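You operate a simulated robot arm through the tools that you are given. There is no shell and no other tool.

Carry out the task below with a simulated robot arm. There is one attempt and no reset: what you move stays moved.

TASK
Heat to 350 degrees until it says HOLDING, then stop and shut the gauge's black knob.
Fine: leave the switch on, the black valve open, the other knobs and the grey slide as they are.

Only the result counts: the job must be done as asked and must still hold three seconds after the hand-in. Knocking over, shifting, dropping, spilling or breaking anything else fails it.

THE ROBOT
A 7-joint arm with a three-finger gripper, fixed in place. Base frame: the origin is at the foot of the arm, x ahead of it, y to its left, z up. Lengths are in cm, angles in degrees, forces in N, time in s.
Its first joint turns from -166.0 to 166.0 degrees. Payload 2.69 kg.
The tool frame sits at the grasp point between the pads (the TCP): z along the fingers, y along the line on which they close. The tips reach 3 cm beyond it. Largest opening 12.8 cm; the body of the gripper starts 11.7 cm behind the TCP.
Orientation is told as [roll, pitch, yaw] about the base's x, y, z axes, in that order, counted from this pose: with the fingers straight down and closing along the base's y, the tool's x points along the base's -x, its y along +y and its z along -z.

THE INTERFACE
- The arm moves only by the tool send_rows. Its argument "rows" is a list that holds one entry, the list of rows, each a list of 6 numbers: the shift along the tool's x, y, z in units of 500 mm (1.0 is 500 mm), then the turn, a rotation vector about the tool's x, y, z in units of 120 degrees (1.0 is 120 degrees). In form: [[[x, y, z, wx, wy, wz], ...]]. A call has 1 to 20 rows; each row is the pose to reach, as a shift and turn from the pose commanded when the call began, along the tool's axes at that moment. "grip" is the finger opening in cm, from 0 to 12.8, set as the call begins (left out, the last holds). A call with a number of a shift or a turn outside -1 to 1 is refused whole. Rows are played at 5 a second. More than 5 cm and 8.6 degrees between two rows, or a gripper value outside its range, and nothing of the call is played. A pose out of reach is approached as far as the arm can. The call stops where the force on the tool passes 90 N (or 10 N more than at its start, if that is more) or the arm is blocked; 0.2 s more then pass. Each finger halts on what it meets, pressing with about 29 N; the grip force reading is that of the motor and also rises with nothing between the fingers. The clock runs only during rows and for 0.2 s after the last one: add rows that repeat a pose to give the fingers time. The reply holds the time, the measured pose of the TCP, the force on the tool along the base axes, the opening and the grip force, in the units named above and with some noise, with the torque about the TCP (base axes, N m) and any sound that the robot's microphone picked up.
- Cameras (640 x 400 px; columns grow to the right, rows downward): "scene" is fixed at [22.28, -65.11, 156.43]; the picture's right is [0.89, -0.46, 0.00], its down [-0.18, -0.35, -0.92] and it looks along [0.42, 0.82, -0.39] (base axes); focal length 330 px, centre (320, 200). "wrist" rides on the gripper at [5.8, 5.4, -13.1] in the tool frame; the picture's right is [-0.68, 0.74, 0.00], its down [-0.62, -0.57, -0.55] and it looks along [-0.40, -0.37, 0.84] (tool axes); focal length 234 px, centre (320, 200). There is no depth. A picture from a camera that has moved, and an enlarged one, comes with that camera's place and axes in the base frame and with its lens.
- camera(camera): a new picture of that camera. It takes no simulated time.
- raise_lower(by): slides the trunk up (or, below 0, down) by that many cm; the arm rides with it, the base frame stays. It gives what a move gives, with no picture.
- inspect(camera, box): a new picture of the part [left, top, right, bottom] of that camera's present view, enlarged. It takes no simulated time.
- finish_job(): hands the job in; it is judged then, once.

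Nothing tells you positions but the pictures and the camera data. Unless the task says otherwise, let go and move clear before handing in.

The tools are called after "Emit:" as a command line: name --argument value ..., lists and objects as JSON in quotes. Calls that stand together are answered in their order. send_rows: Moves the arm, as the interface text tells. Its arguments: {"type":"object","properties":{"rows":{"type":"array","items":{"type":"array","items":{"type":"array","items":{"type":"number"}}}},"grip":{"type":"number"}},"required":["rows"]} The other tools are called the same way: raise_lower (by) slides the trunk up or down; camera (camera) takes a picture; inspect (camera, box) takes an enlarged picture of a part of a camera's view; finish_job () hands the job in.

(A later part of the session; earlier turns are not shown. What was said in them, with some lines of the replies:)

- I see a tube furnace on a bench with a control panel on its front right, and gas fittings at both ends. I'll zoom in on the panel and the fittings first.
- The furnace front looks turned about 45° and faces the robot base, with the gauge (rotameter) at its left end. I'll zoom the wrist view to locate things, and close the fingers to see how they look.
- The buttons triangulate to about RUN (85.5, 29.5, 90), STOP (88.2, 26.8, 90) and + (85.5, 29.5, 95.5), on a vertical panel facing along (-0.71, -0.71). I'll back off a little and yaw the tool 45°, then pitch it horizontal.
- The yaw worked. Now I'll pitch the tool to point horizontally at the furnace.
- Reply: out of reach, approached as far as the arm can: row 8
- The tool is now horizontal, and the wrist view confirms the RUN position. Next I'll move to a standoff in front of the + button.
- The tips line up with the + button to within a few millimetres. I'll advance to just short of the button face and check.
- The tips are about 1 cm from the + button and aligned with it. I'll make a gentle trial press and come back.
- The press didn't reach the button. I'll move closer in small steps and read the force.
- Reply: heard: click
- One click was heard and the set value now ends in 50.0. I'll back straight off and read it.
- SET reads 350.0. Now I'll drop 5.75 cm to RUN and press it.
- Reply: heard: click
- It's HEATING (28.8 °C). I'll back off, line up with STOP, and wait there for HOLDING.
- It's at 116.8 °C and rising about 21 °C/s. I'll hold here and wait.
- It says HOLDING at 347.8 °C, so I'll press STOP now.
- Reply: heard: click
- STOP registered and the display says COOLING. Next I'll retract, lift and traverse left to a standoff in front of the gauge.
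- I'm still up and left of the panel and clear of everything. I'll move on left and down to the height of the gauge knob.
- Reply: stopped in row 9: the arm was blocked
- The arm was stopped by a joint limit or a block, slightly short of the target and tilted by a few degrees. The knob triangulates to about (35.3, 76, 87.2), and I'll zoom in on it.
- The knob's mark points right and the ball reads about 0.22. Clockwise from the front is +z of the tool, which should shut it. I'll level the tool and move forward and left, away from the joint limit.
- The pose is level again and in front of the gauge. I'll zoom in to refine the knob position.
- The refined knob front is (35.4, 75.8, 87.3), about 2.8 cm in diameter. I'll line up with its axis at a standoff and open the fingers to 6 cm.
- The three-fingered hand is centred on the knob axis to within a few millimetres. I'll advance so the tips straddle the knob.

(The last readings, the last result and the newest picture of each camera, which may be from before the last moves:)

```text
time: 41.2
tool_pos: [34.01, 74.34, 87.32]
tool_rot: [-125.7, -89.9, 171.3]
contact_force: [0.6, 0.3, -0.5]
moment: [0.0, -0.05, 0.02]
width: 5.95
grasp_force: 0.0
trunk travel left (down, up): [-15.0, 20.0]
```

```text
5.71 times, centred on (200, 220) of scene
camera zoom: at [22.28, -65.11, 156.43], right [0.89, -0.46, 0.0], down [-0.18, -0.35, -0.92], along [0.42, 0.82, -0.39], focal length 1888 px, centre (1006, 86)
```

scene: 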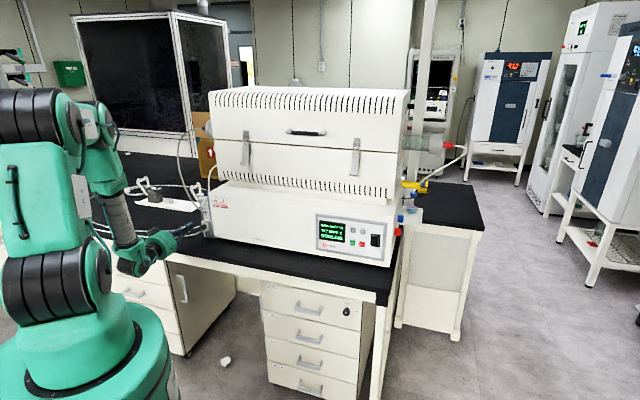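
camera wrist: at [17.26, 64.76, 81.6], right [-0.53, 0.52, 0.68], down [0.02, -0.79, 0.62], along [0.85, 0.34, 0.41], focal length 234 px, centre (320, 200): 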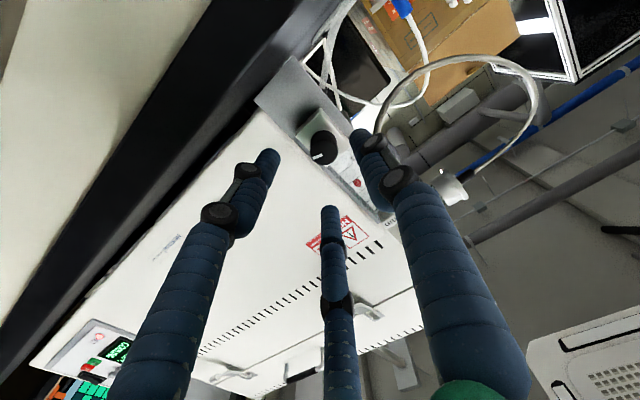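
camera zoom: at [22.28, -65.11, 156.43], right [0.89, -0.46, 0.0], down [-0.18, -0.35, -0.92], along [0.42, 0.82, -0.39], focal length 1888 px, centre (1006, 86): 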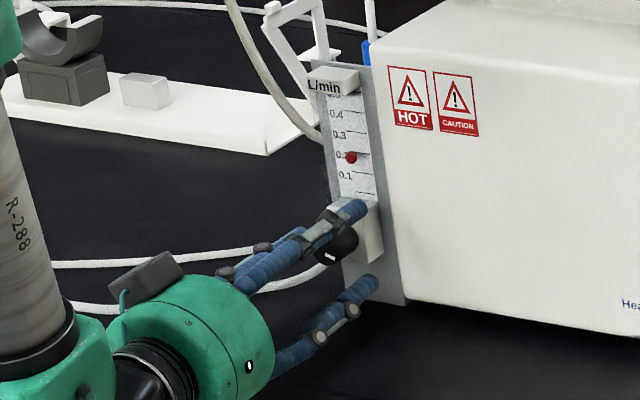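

The knob sits between the fingers, about 3 mm above centre. I'll shift up slightly, go 0.6 cm further in, and close.

Emit:
send_rows --rows '[[[-0.006, 0, 0.012, 0, 0, 0], [-0.006, 0, 0.012, 0, 0, 0]]]'

Emit:
send_rows --rows '[[[0, 0, 0, 0, 0, 0], [0, 0, 0, 0, 0, 0], [0, 0, 0, 0, 0, 0], [0, 0, 0, 0, 0, 0]]]' --grip 1.5

Emit:
inspect --camera "wrist" --box '[220, 60, 420, 220]'

Emit:
inspect --camera "scene" --box '[165, 185, 235, 255]'

```text
time: 41.8
tool_pos: [34.38, 74.88, 87.61]
tool_rot: [-152.9, -89.9, -161.6]
contact_force: [0.7, -0.4, -0.5]
moment: [-0.02, -0.03, 0.01]
width: 6.0
grasp_force: 0.1
trunk travel left (down, up): [-15.0, 20.0]
```

```text
time: 42.8
tool_pos: [34.23, 74.95, 87.53]
tool_rot: [-94.1, -89.9, 139.6]
contact_force: [-15.9, 5.6, -6.3]
moment: [-0.33, 0.39, 0.39]
width: 2.49
grasp_force: 44.9
trunk travel left (down, up): [-15.0, 20.0]
```

```text
2.50 times, centred on (320, 140) of wrist
camera zoom: at [21.28, 69.25, 81.8], right [-0.53, 0.52, 0.68], down [0.02, -0.79, 0.62], along [0.85, 0.34, 0.4], focal length 585 px, centre (320, 350)
```

zoom: 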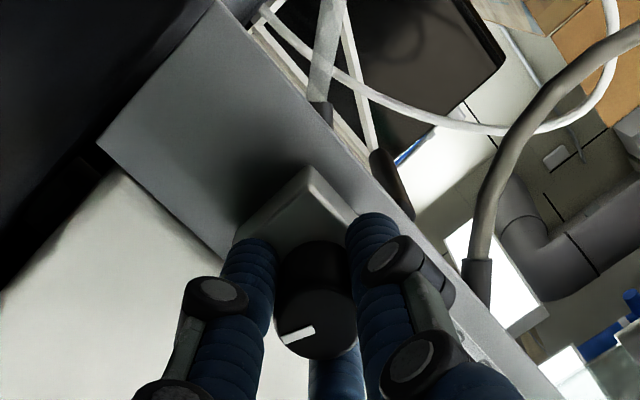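

```text
5.71 times, centred on (200, 220) of scene
camera zoom: at [22.28, -65.11, 156.43], right [0.89, -0.46, 0.0], down [-0.18, -0.35, -0.92], along [0.42, 0.82, -0.39], focal length 1888 px, centre (1006, 86)
```

zoom: 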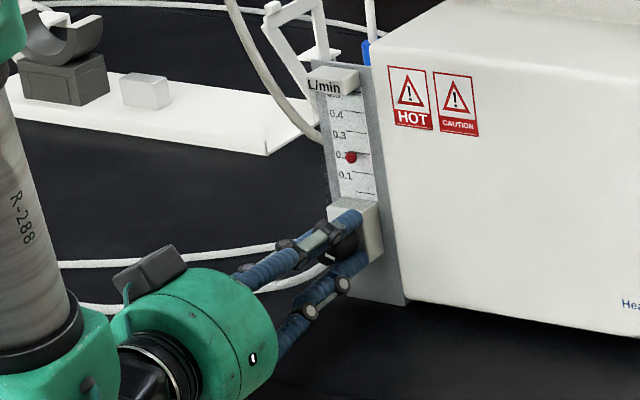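

The knob is gripped at 2.5 cm. I'll ease the side force with a small left shift, then turn clockwise 30° as a test.

Emit:
send_rows --rows '[[[0.001, 0.003, 0, 0, 0, 0], [0.001, 0.003, 0, 0, 0, 0.0417], [0.001, 0.003, 0, 0, 0, 0.0833], [0.001, 0.003, 0, 0, 0, 0.125], [0.001, 0.003, 0, 0, 0, 0.1667], [0.001, 0.003, 0, 0, 0, 0.2083], [0.001, 0.003, 0, 0, 0, 0.25], [0.001, 0.003, 0, 0, 0, 0.25]]]'

Emit:
camera --camera "wrist"

Emit:
inspect --camera "scene" --box '[165, 185, 235, 255]'

```text
time: 44.6
tool_pos: [34.25, 74.94, 87.44]
tool_rot: [89.9, -59.9, -44.3]
contact_force: [-16.3, -8.0, -13.2]
moment: [-0.33, 0.35, 0.12]
width: 2.45
grasp_force: 44.8
trunk travel left (down, up): [-15.0, 20.0]
```

```text
taken
camera wrist: at [19.69, 70.85, 85.21], right [-0.21, 0.21, 0.95], down [0.19, -0.95, 0.25], along [0.96, 0.23, 0.16], focal length 234 px, centre (320, 200)
```

wrist: 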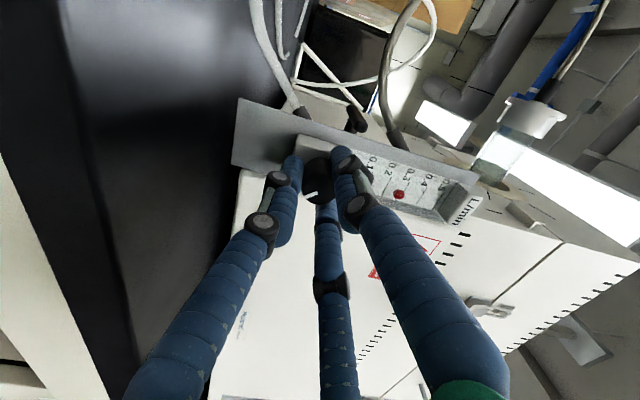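

```text
5.71 times, centred on (200, 220) of scene
camera zoom: at [22.28, -65.11, 156.43], right [0.89, -0.46, 0.0], down [-0.18, -0.35, -0.92], along [0.42, 0.82, -0.39], focal length 1888 px, centre (1006, 86)
```

zoom: 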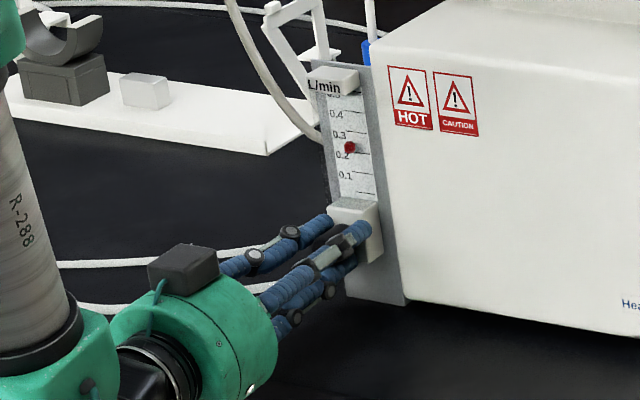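

Oddly, the ball seems to have risen. I'll zoom in to confirm before turning any further.

Emit:
inspect --camera "wrist" --box '[250, 80, 490, 240]'

Emit:
inspect --camera "scene" --box '[190, 185, 225, 220]'

```text
2.50 times, centred on (370, 160) of wrist
camera zoom: at [19.69, 70.85, 85.21], right [-0.21, 0.21, 0.95], down [0.19, -0.95, 0.25], along [0.96, 0.23, 0.16], focal length 585 px, centre (195, 300)
```

zoom: 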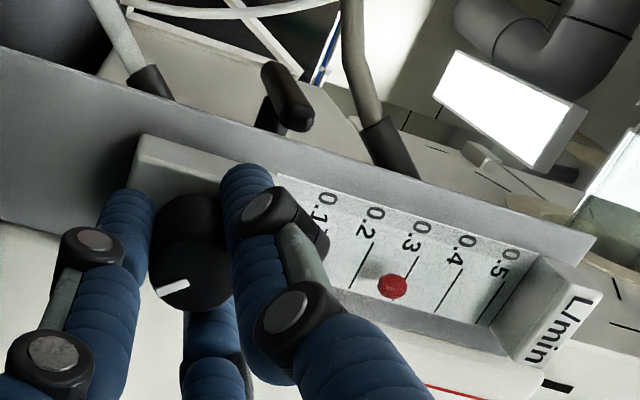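

```text
11.43 times, centred on (208, 202) of scene
camera zoom: at [22.28, -65.11, 156.43], right [0.89, -0.46, 0.0], down [-0.18, -0.35, -0.92], along [0.42, 0.82, -0.39], focal length 3776 px, centre (1606, 171)
```

zoom: 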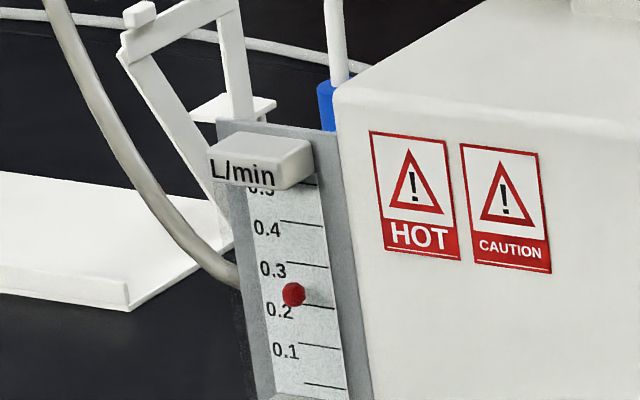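

Turning clockwise moved the mark and raised the ball to about 0.25, so this knob opens clockwise. I'll turn counter-clockwise instead and watch the ball.

Emit:
send_rows --rows '[[[0, 0, 0, 0, 0, -0.0417], [0, 0, 0, 0, 0, -0.0833], [0, 0, 0, 0, 0, -0.125], [0, 0, 0, 0, 0, -0.1667], [0, 0, 0, 0, 0, -0.2083], [0, 0, 0, 0, 0, -0.25], [0, 0, 0, 0, 0, -0.2917], [0, 0, 0, 0, 0, -0.3333], [0, 0, 0, 0, 0, -0.375], [0, 0, 0, 0, 0, -0.4167], [0, 0, 0, 0, 0, -0.4583], [0, 0, 0, 0, 0, -0.5], [0, 0, 0, 0, 0, -0.5]]]'

Emit:
camera --camera "wrist"

Emit:
inspect --camera "scene" --box '[180, 185, 240, 245]'

```text
time: 47.4
tool_pos: [34.31, 75.01, 87.61]
tool_rot: [-90.1, -59.9, 135.5]
contact_force: [-18.9, -10.9, -24.1]
moment: [-0.47, 0.43, 0.14]
width: 2.42
grasp_force: 44.8
trunk travel left (down, up): [-15.0, 20.0]
```

```text
taken
camera wrist: at [23.85, 66.77, 79.83], right [-0.7, 0.68, 0.22], down [-0.26, -0.52, 0.82], along [0.67, 0.51, 0.54], focal length 234 px, centre (320, 200)
```

wrist: 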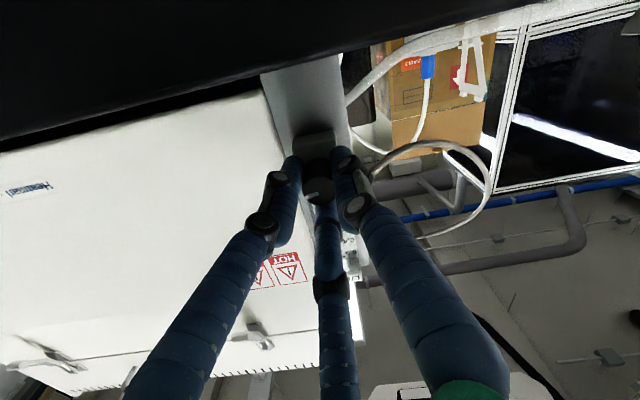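

```text
6.67 times, centred on (210, 215) of scene
camera zoom: at [22.28, -65.11, 156.43], right [0.89, -0.46, 0.0], down [-0.18, -0.35, -0.92], along [0.42, 0.82, -0.39], focal length 2203 px, centre (1053, 100)
```

zoom: 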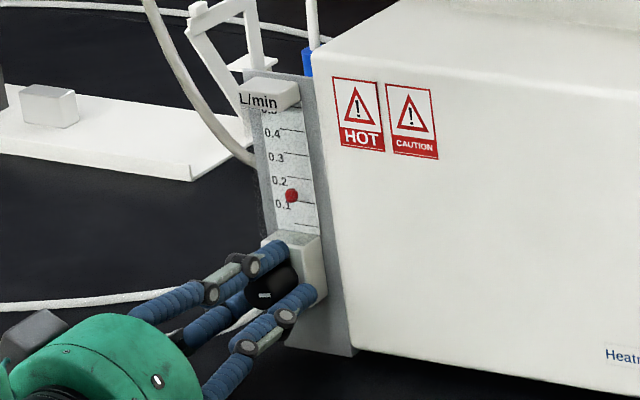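

The ball is now at about 0.14 and falling. I'll ease the load slightly and keep turning counter-clockwise.

Emit:
send_rows --rows '[[[0.0035, 0.002, -0.003, 0, 0, 0], [0.0035, 0.002, -0.003, 0, 0, -0.0417], [0.0035, 0.002, -0.003, 0, 0, -0.0833], [0.0035, 0.002, -0.003, 0, 0, -0.125], [0.0035, 0.002, -0.003, 0, 0, -0.1667], [0.0035, 0.002, -0.003, 0, 0, -0.2083], [0.0035, 0.002, -0.003, 0, 0, -0.25], [0.0035, 0.002, -0.003, 0, 0, -0.2917], [0.0035, 0.002, -0.003, 0, 0, -0.3333], [0.0035, 0.002, -0.003, 0, 0, -0.375], [0.0035, 0.002, -0.003, 0, 0, -0.4167], [0.0035, 0.002, -0.003, 0, 0, -0.4583], [0.0035, 0.002, -0.003, 0, 0, -0.5], [0.0035, 0.002, -0.003, 0, 0, -0.5]]]'

Emit:
camera --camera "wrist"

Emit:
inspect --camera "scene" --box '[180, 185, 240, 245]'

```text
time: 50.4
tool_pos: [34.3, 75.12, 87.4]
tool_rot: [-90.0, 0.0, 135.5]
contact_force: [8.7, 8.0, 5.3]
moment: [0.16, -0.17, 0.01]
width: 2.42
grasp_force: 44.7
trunk travel left (down, up): [-15.0, 20.0]
```

```text
taken
camera wrist: at [29.23, 61.49, 82.15], right [-0.48, 0.47, -0.74], down [-0.82, 0.04, 0.56], along [0.3, 0.88, 0.37], focal length 234 px, centre (320, 200)
```

wrist: 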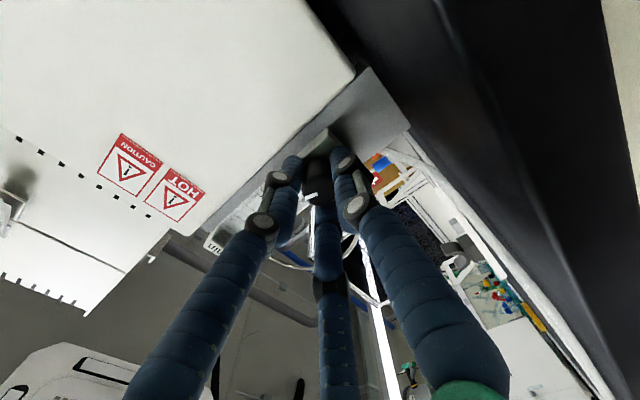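

```text
6.67 times, centred on (210, 215) of scene
camera zoom: at [22.28, -65.11, 156.43], right [0.89, -0.46, 0.0], down [-0.18, -0.35, -0.92], along [0.42, 0.82, -0.39], focal length 2203 px, centre (1053, 100)
```

zoom: 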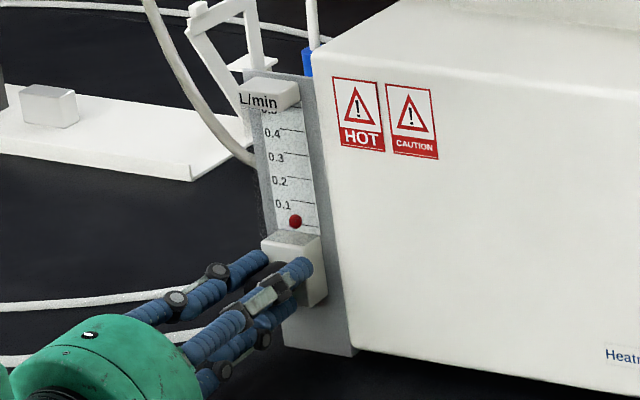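

The ball is nearly at zero. I'll keep turning counter-clockwise to the stop.

Emit:
send_rows --rows '[[[0, 0, 0, 0, 0, -0.0417], [0, 0, 0, 0, 0, -0.0833], [0, 0, 0, 0, 0, -0.125], [0, 0, 0, 0, 0, -0.1667], [0, 0, 0, 0, 0, -0.2083], [0, 0, 0, 0, 0, -0.25], [0, 0, 0, 0, 0, -0.25]]]'

Emit:
camera --camera "wrist"

Emit:
inspect --camera "scene" --box '[180, 185, 240, 245]'

```text
time: 52.0
tool_pos: [34.15, 75.0, 87.45]
tool_rot: [-90.1, 30.2, 135.5]
contact_force: [3.2, 11.9, 15.1]
moment: [0.36, -0.09, 0.05]
width: 2.44
grasp_force: 45.2
trunk travel left (down, up): [-15.0, 20.0]
```

```text
taken
camera wrist: at [30.53, 60.07, 85.8], right [-0.15, 0.15, -0.98], down [-0.97, 0.18, 0.18], along [0.2, 0.97, 0.12], focal length 234 px, centre (320, 200)
```

wrist: 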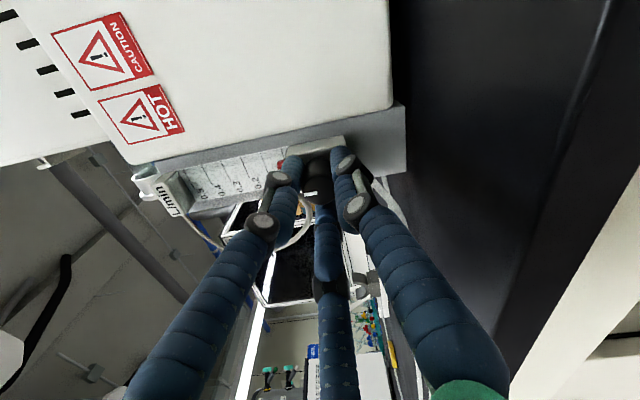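

```text
6.67 times, centred on (210, 215) of scene
camera zoom: at [22.28, -65.11, 156.43], right [0.89, -0.46, 0.0], down [-0.18, -0.35, -0.92], along [0.42, 0.82, -0.39], focal length 2203 px, centre (1053, 100)
```

zoom: 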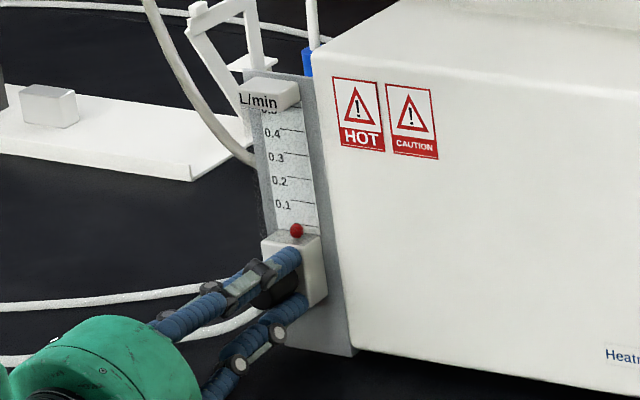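

The ball is now right at the bottom. I'll continue a bit more to reach the end stop.

Emit:
send_rows --rows '[[[0, 0, 0, 0, 0, -0.0417], [0, 0, 0, 0, 0, -0.0833], [0, 0, 0, 0, 0, -0.125], [0, 0, 0, 0, 0, -0.1667], [0, 0, 0, 0, 0, -0.1667]]]'

Emit:
inspect --camera "wrist" --box '[220, 60, 420, 220]'

Emit:
inspect --camera "scene" --box '[180, 185, 240, 245]'

```text
time: 53.2
tool_pos: [34.05, 74.83, 87.49]
tool_rot: [-90.1, 50.0, 135.6]
contact_force: [-5.0, 6.2, 15.8]
moment: [0.54, -0.23, 0.31]
width: 2.42
grasp_force: 45.4
trunk travel left (down, up): [-15.0, 20.0]
```

```text
2.50 times, centred on (320, 140) of wrist
camera zoom: at [30.56, 59.94, 88.56], right [0.09, -0.09, -0.99], down [-0.98, 0.19, -0.11], along [0.2, 0.98, -0.07], focal length 585 px, centre (320, 350)
```

zoom: 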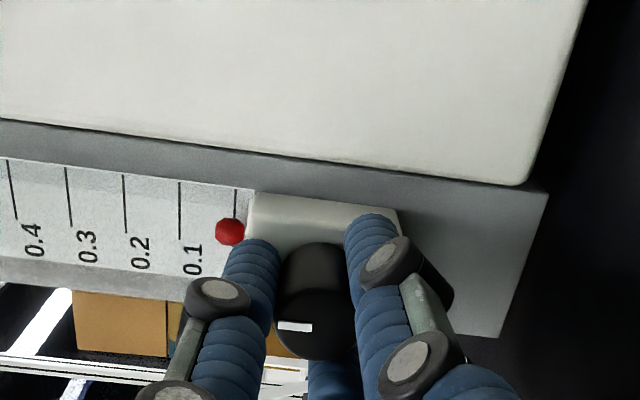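

```text
6.67 times, centred on (210, 215) of scene
camera zoom: at [22.28, -65.11, 156.43], right [0.89, -0.46, 0.0], down [-0.18, -0.35, -0.92], along [0.42, 0.82, -0.39], focal length 2203 px, centre (1053, 100)
```

zoom: 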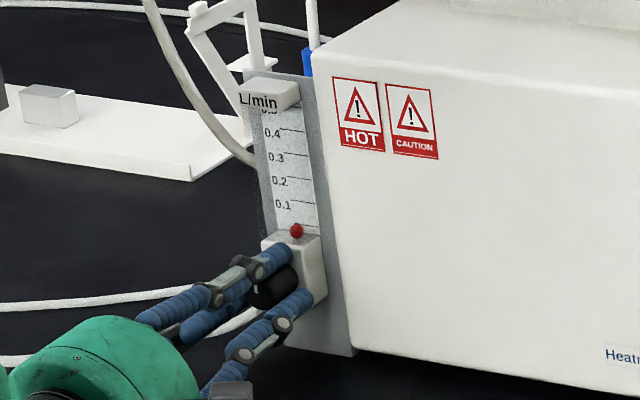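

The ball sits at 0, the mark is at 12 o'clock, and the fingers slipped on the knob, so it's at its stop and shut. I'll open the fingers slightly and back straight out.

Emit:
send_rows --rows '[[[0, 0, 0, 0, 0, 0], [0, 0, 0, 0, 0, 0], [0, 0, 0, 0, 0, 0]]]' --grip 5

Emit:
send_rows --rows '[[[0, 0, -0.03, 0, 0, 0], [0, 0, -0.07, 0, 0, 0], [0, 0, -0.12, 0, 0, 0], [0, 0, -0.16, 0, 0, 0], [0, 0, -0.16, 0, 0, 0]]]'

Emit:
camera --camera "wrist"

Emit:
inspect --camera "scene" --box '[180, 185, 240, 245]'

Emit:
inspect --camera "scene" --box '[300, 200, 410, 270]'

```text
time: 54.0
tool_pos: [34.34, 74.88, 87.34]
tool_rot: [-90.0, 50.1, 135.6]
contact_force: [0.1, -1.1, 0.1]
moment: [-0.03, -0.05, 0.0]
width: 5.03
grasp_force: 0.0
trunk travel left (down, up): [-15.0, 20.0]
```

```text
time: 55.2
tool_pos: [29.58, 68.47, 87.03]
tool_rot: [-89.6, 50.3, 135.1]
contact_force: [-0.1, -0.8, -0.2]
moment: [0.01, 0.01, -0.01]
width: 5.01
grasp_force: 0.1
trunk travel left (down, up): [-15.0, 20.0]
```

```text
taken
camera wrist: at [25.74, 53.56, 88.08], right [0.09, -0.1, -0.99], down [-0.97, 0.2, -0.11], along [0.21, 0.97, -0.08], focal length 234 px, centre (320, 200)
```

wrist: 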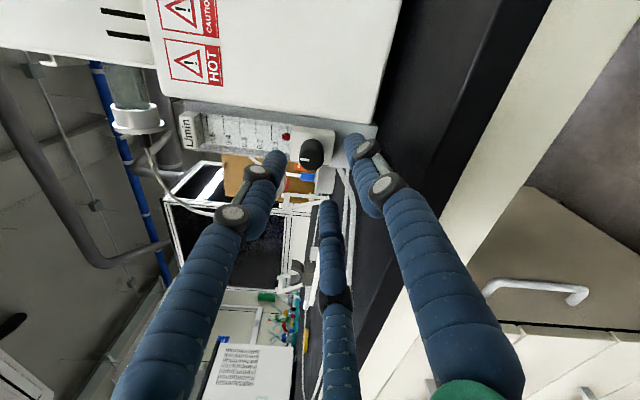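

```text
6.67 times, centred on (210, 215) of scene
camera zoom: at [22.28, -65.11, 156.43], right [0.89, -0.46, 0.0], down [-0.18, -0.35, -0.92], along [0.42, 0.82, -0.39], focal length 2203 px, centre (1053, 100)
```

zoom: 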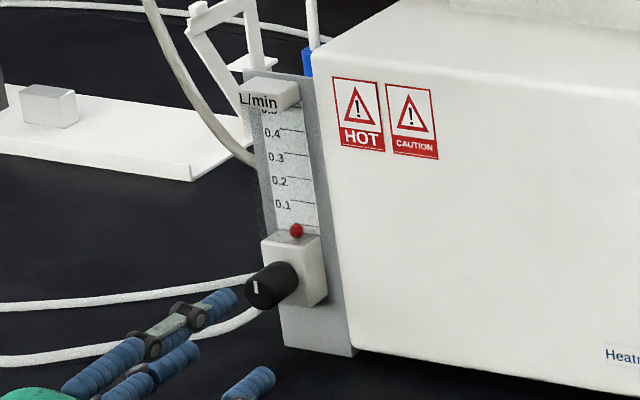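

```text
5.71 times, centred on (355, 235) of scene
camera zoom: at [22.28, -65.11, 156.43], right [0.89, -0.46, 0.0], down [-0.18, -0.35, -0.92], along [0.42, 0.82, -0.39], focal length 1888 px, centre (120, 0)
```

zoom: 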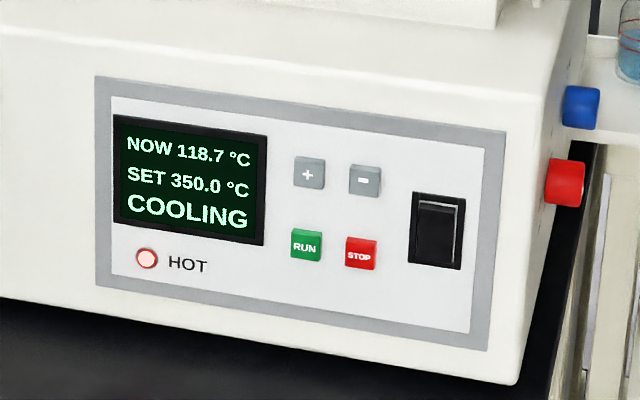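

The ball is at zero and the display shows COOLING. I'll check the knob mark and the rest of the scene once more.

Emit:
inspect --camera "wrist" --box '[250, 110, 350, 190]'

Emit:
camera --camera "scene"

Emit:
inspect --camera "scene" --box '[190, 195, 225, 230]'

```text
5.00 times, centred on (300, 150) of wrist
camera zoom: at [25.74, 53.56, 88.08], right [0.09, -0.1, -0.99], down [-0.97, 0.2, -0.11], along [0.21, 0.97, -0.08], focal length 1171 px, centre (420, 450)
```

zoom: 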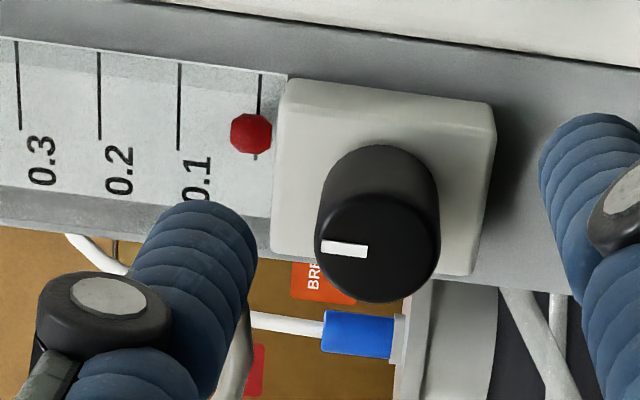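

```text
taken
```

scene: 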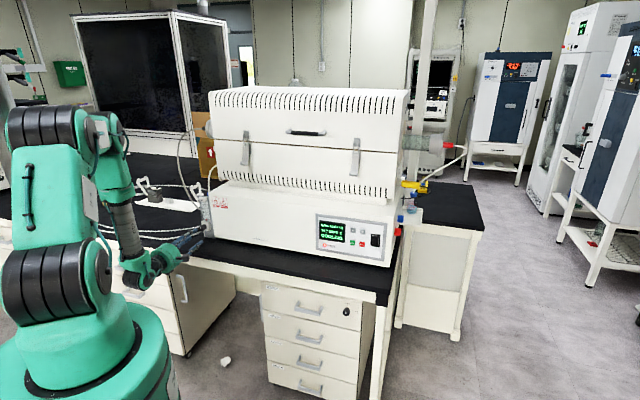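

```text
11.43 times, centred on (208, 212) of scene
camera zoom: at [22.28, -65.11, 156.43], right [0.89, -0.46, 0.0], down [-0.18, -0.35, -0.92], along [0.42, 0.82, -0.39], focal length 3776 px, centre (1606, 57)
```

zoom: 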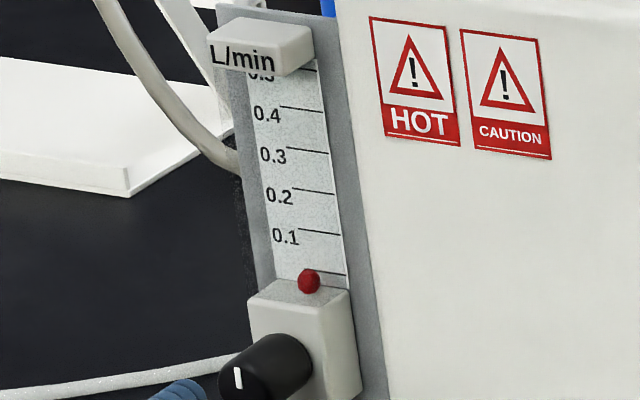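

The knob mark is straight up at its stop and the flow reads zero. The furnace was stopped after reaching HOLDING, nothing else was disturbed, and the hand is clear, so I'm handing in.

Emit:
finish_job

```text
The job is handed in.
```

I set the furnace to 350 °C and ran it until the display said HOLDING. Then I pressed STOP and shut the gauge's black knob. The job has been handed in.

- **Furnace:** One press of + took the set value from 300 to 350. HOLDING was showing when the reading was 347.8 °C. After STOP it showed COOLING, and it was at 118.7 °C with the HOT lamp on when I last looked.
- **Gauge knob:** It closes counter-clockwise. I first tried clockwise, which briefly raised the flow from about 0.2 to 0.25 L/min. I then turned it the other way until the ball sat at zero and the fingers slipped on the knob, which I took as its stop. Its mark now points straight up.
- **Everything else:** I did not touch the switch, the black valve, the other knobs or the grey slide. The pictures show nothing knocked or shifted, and the hand is open and clear of the gauge.
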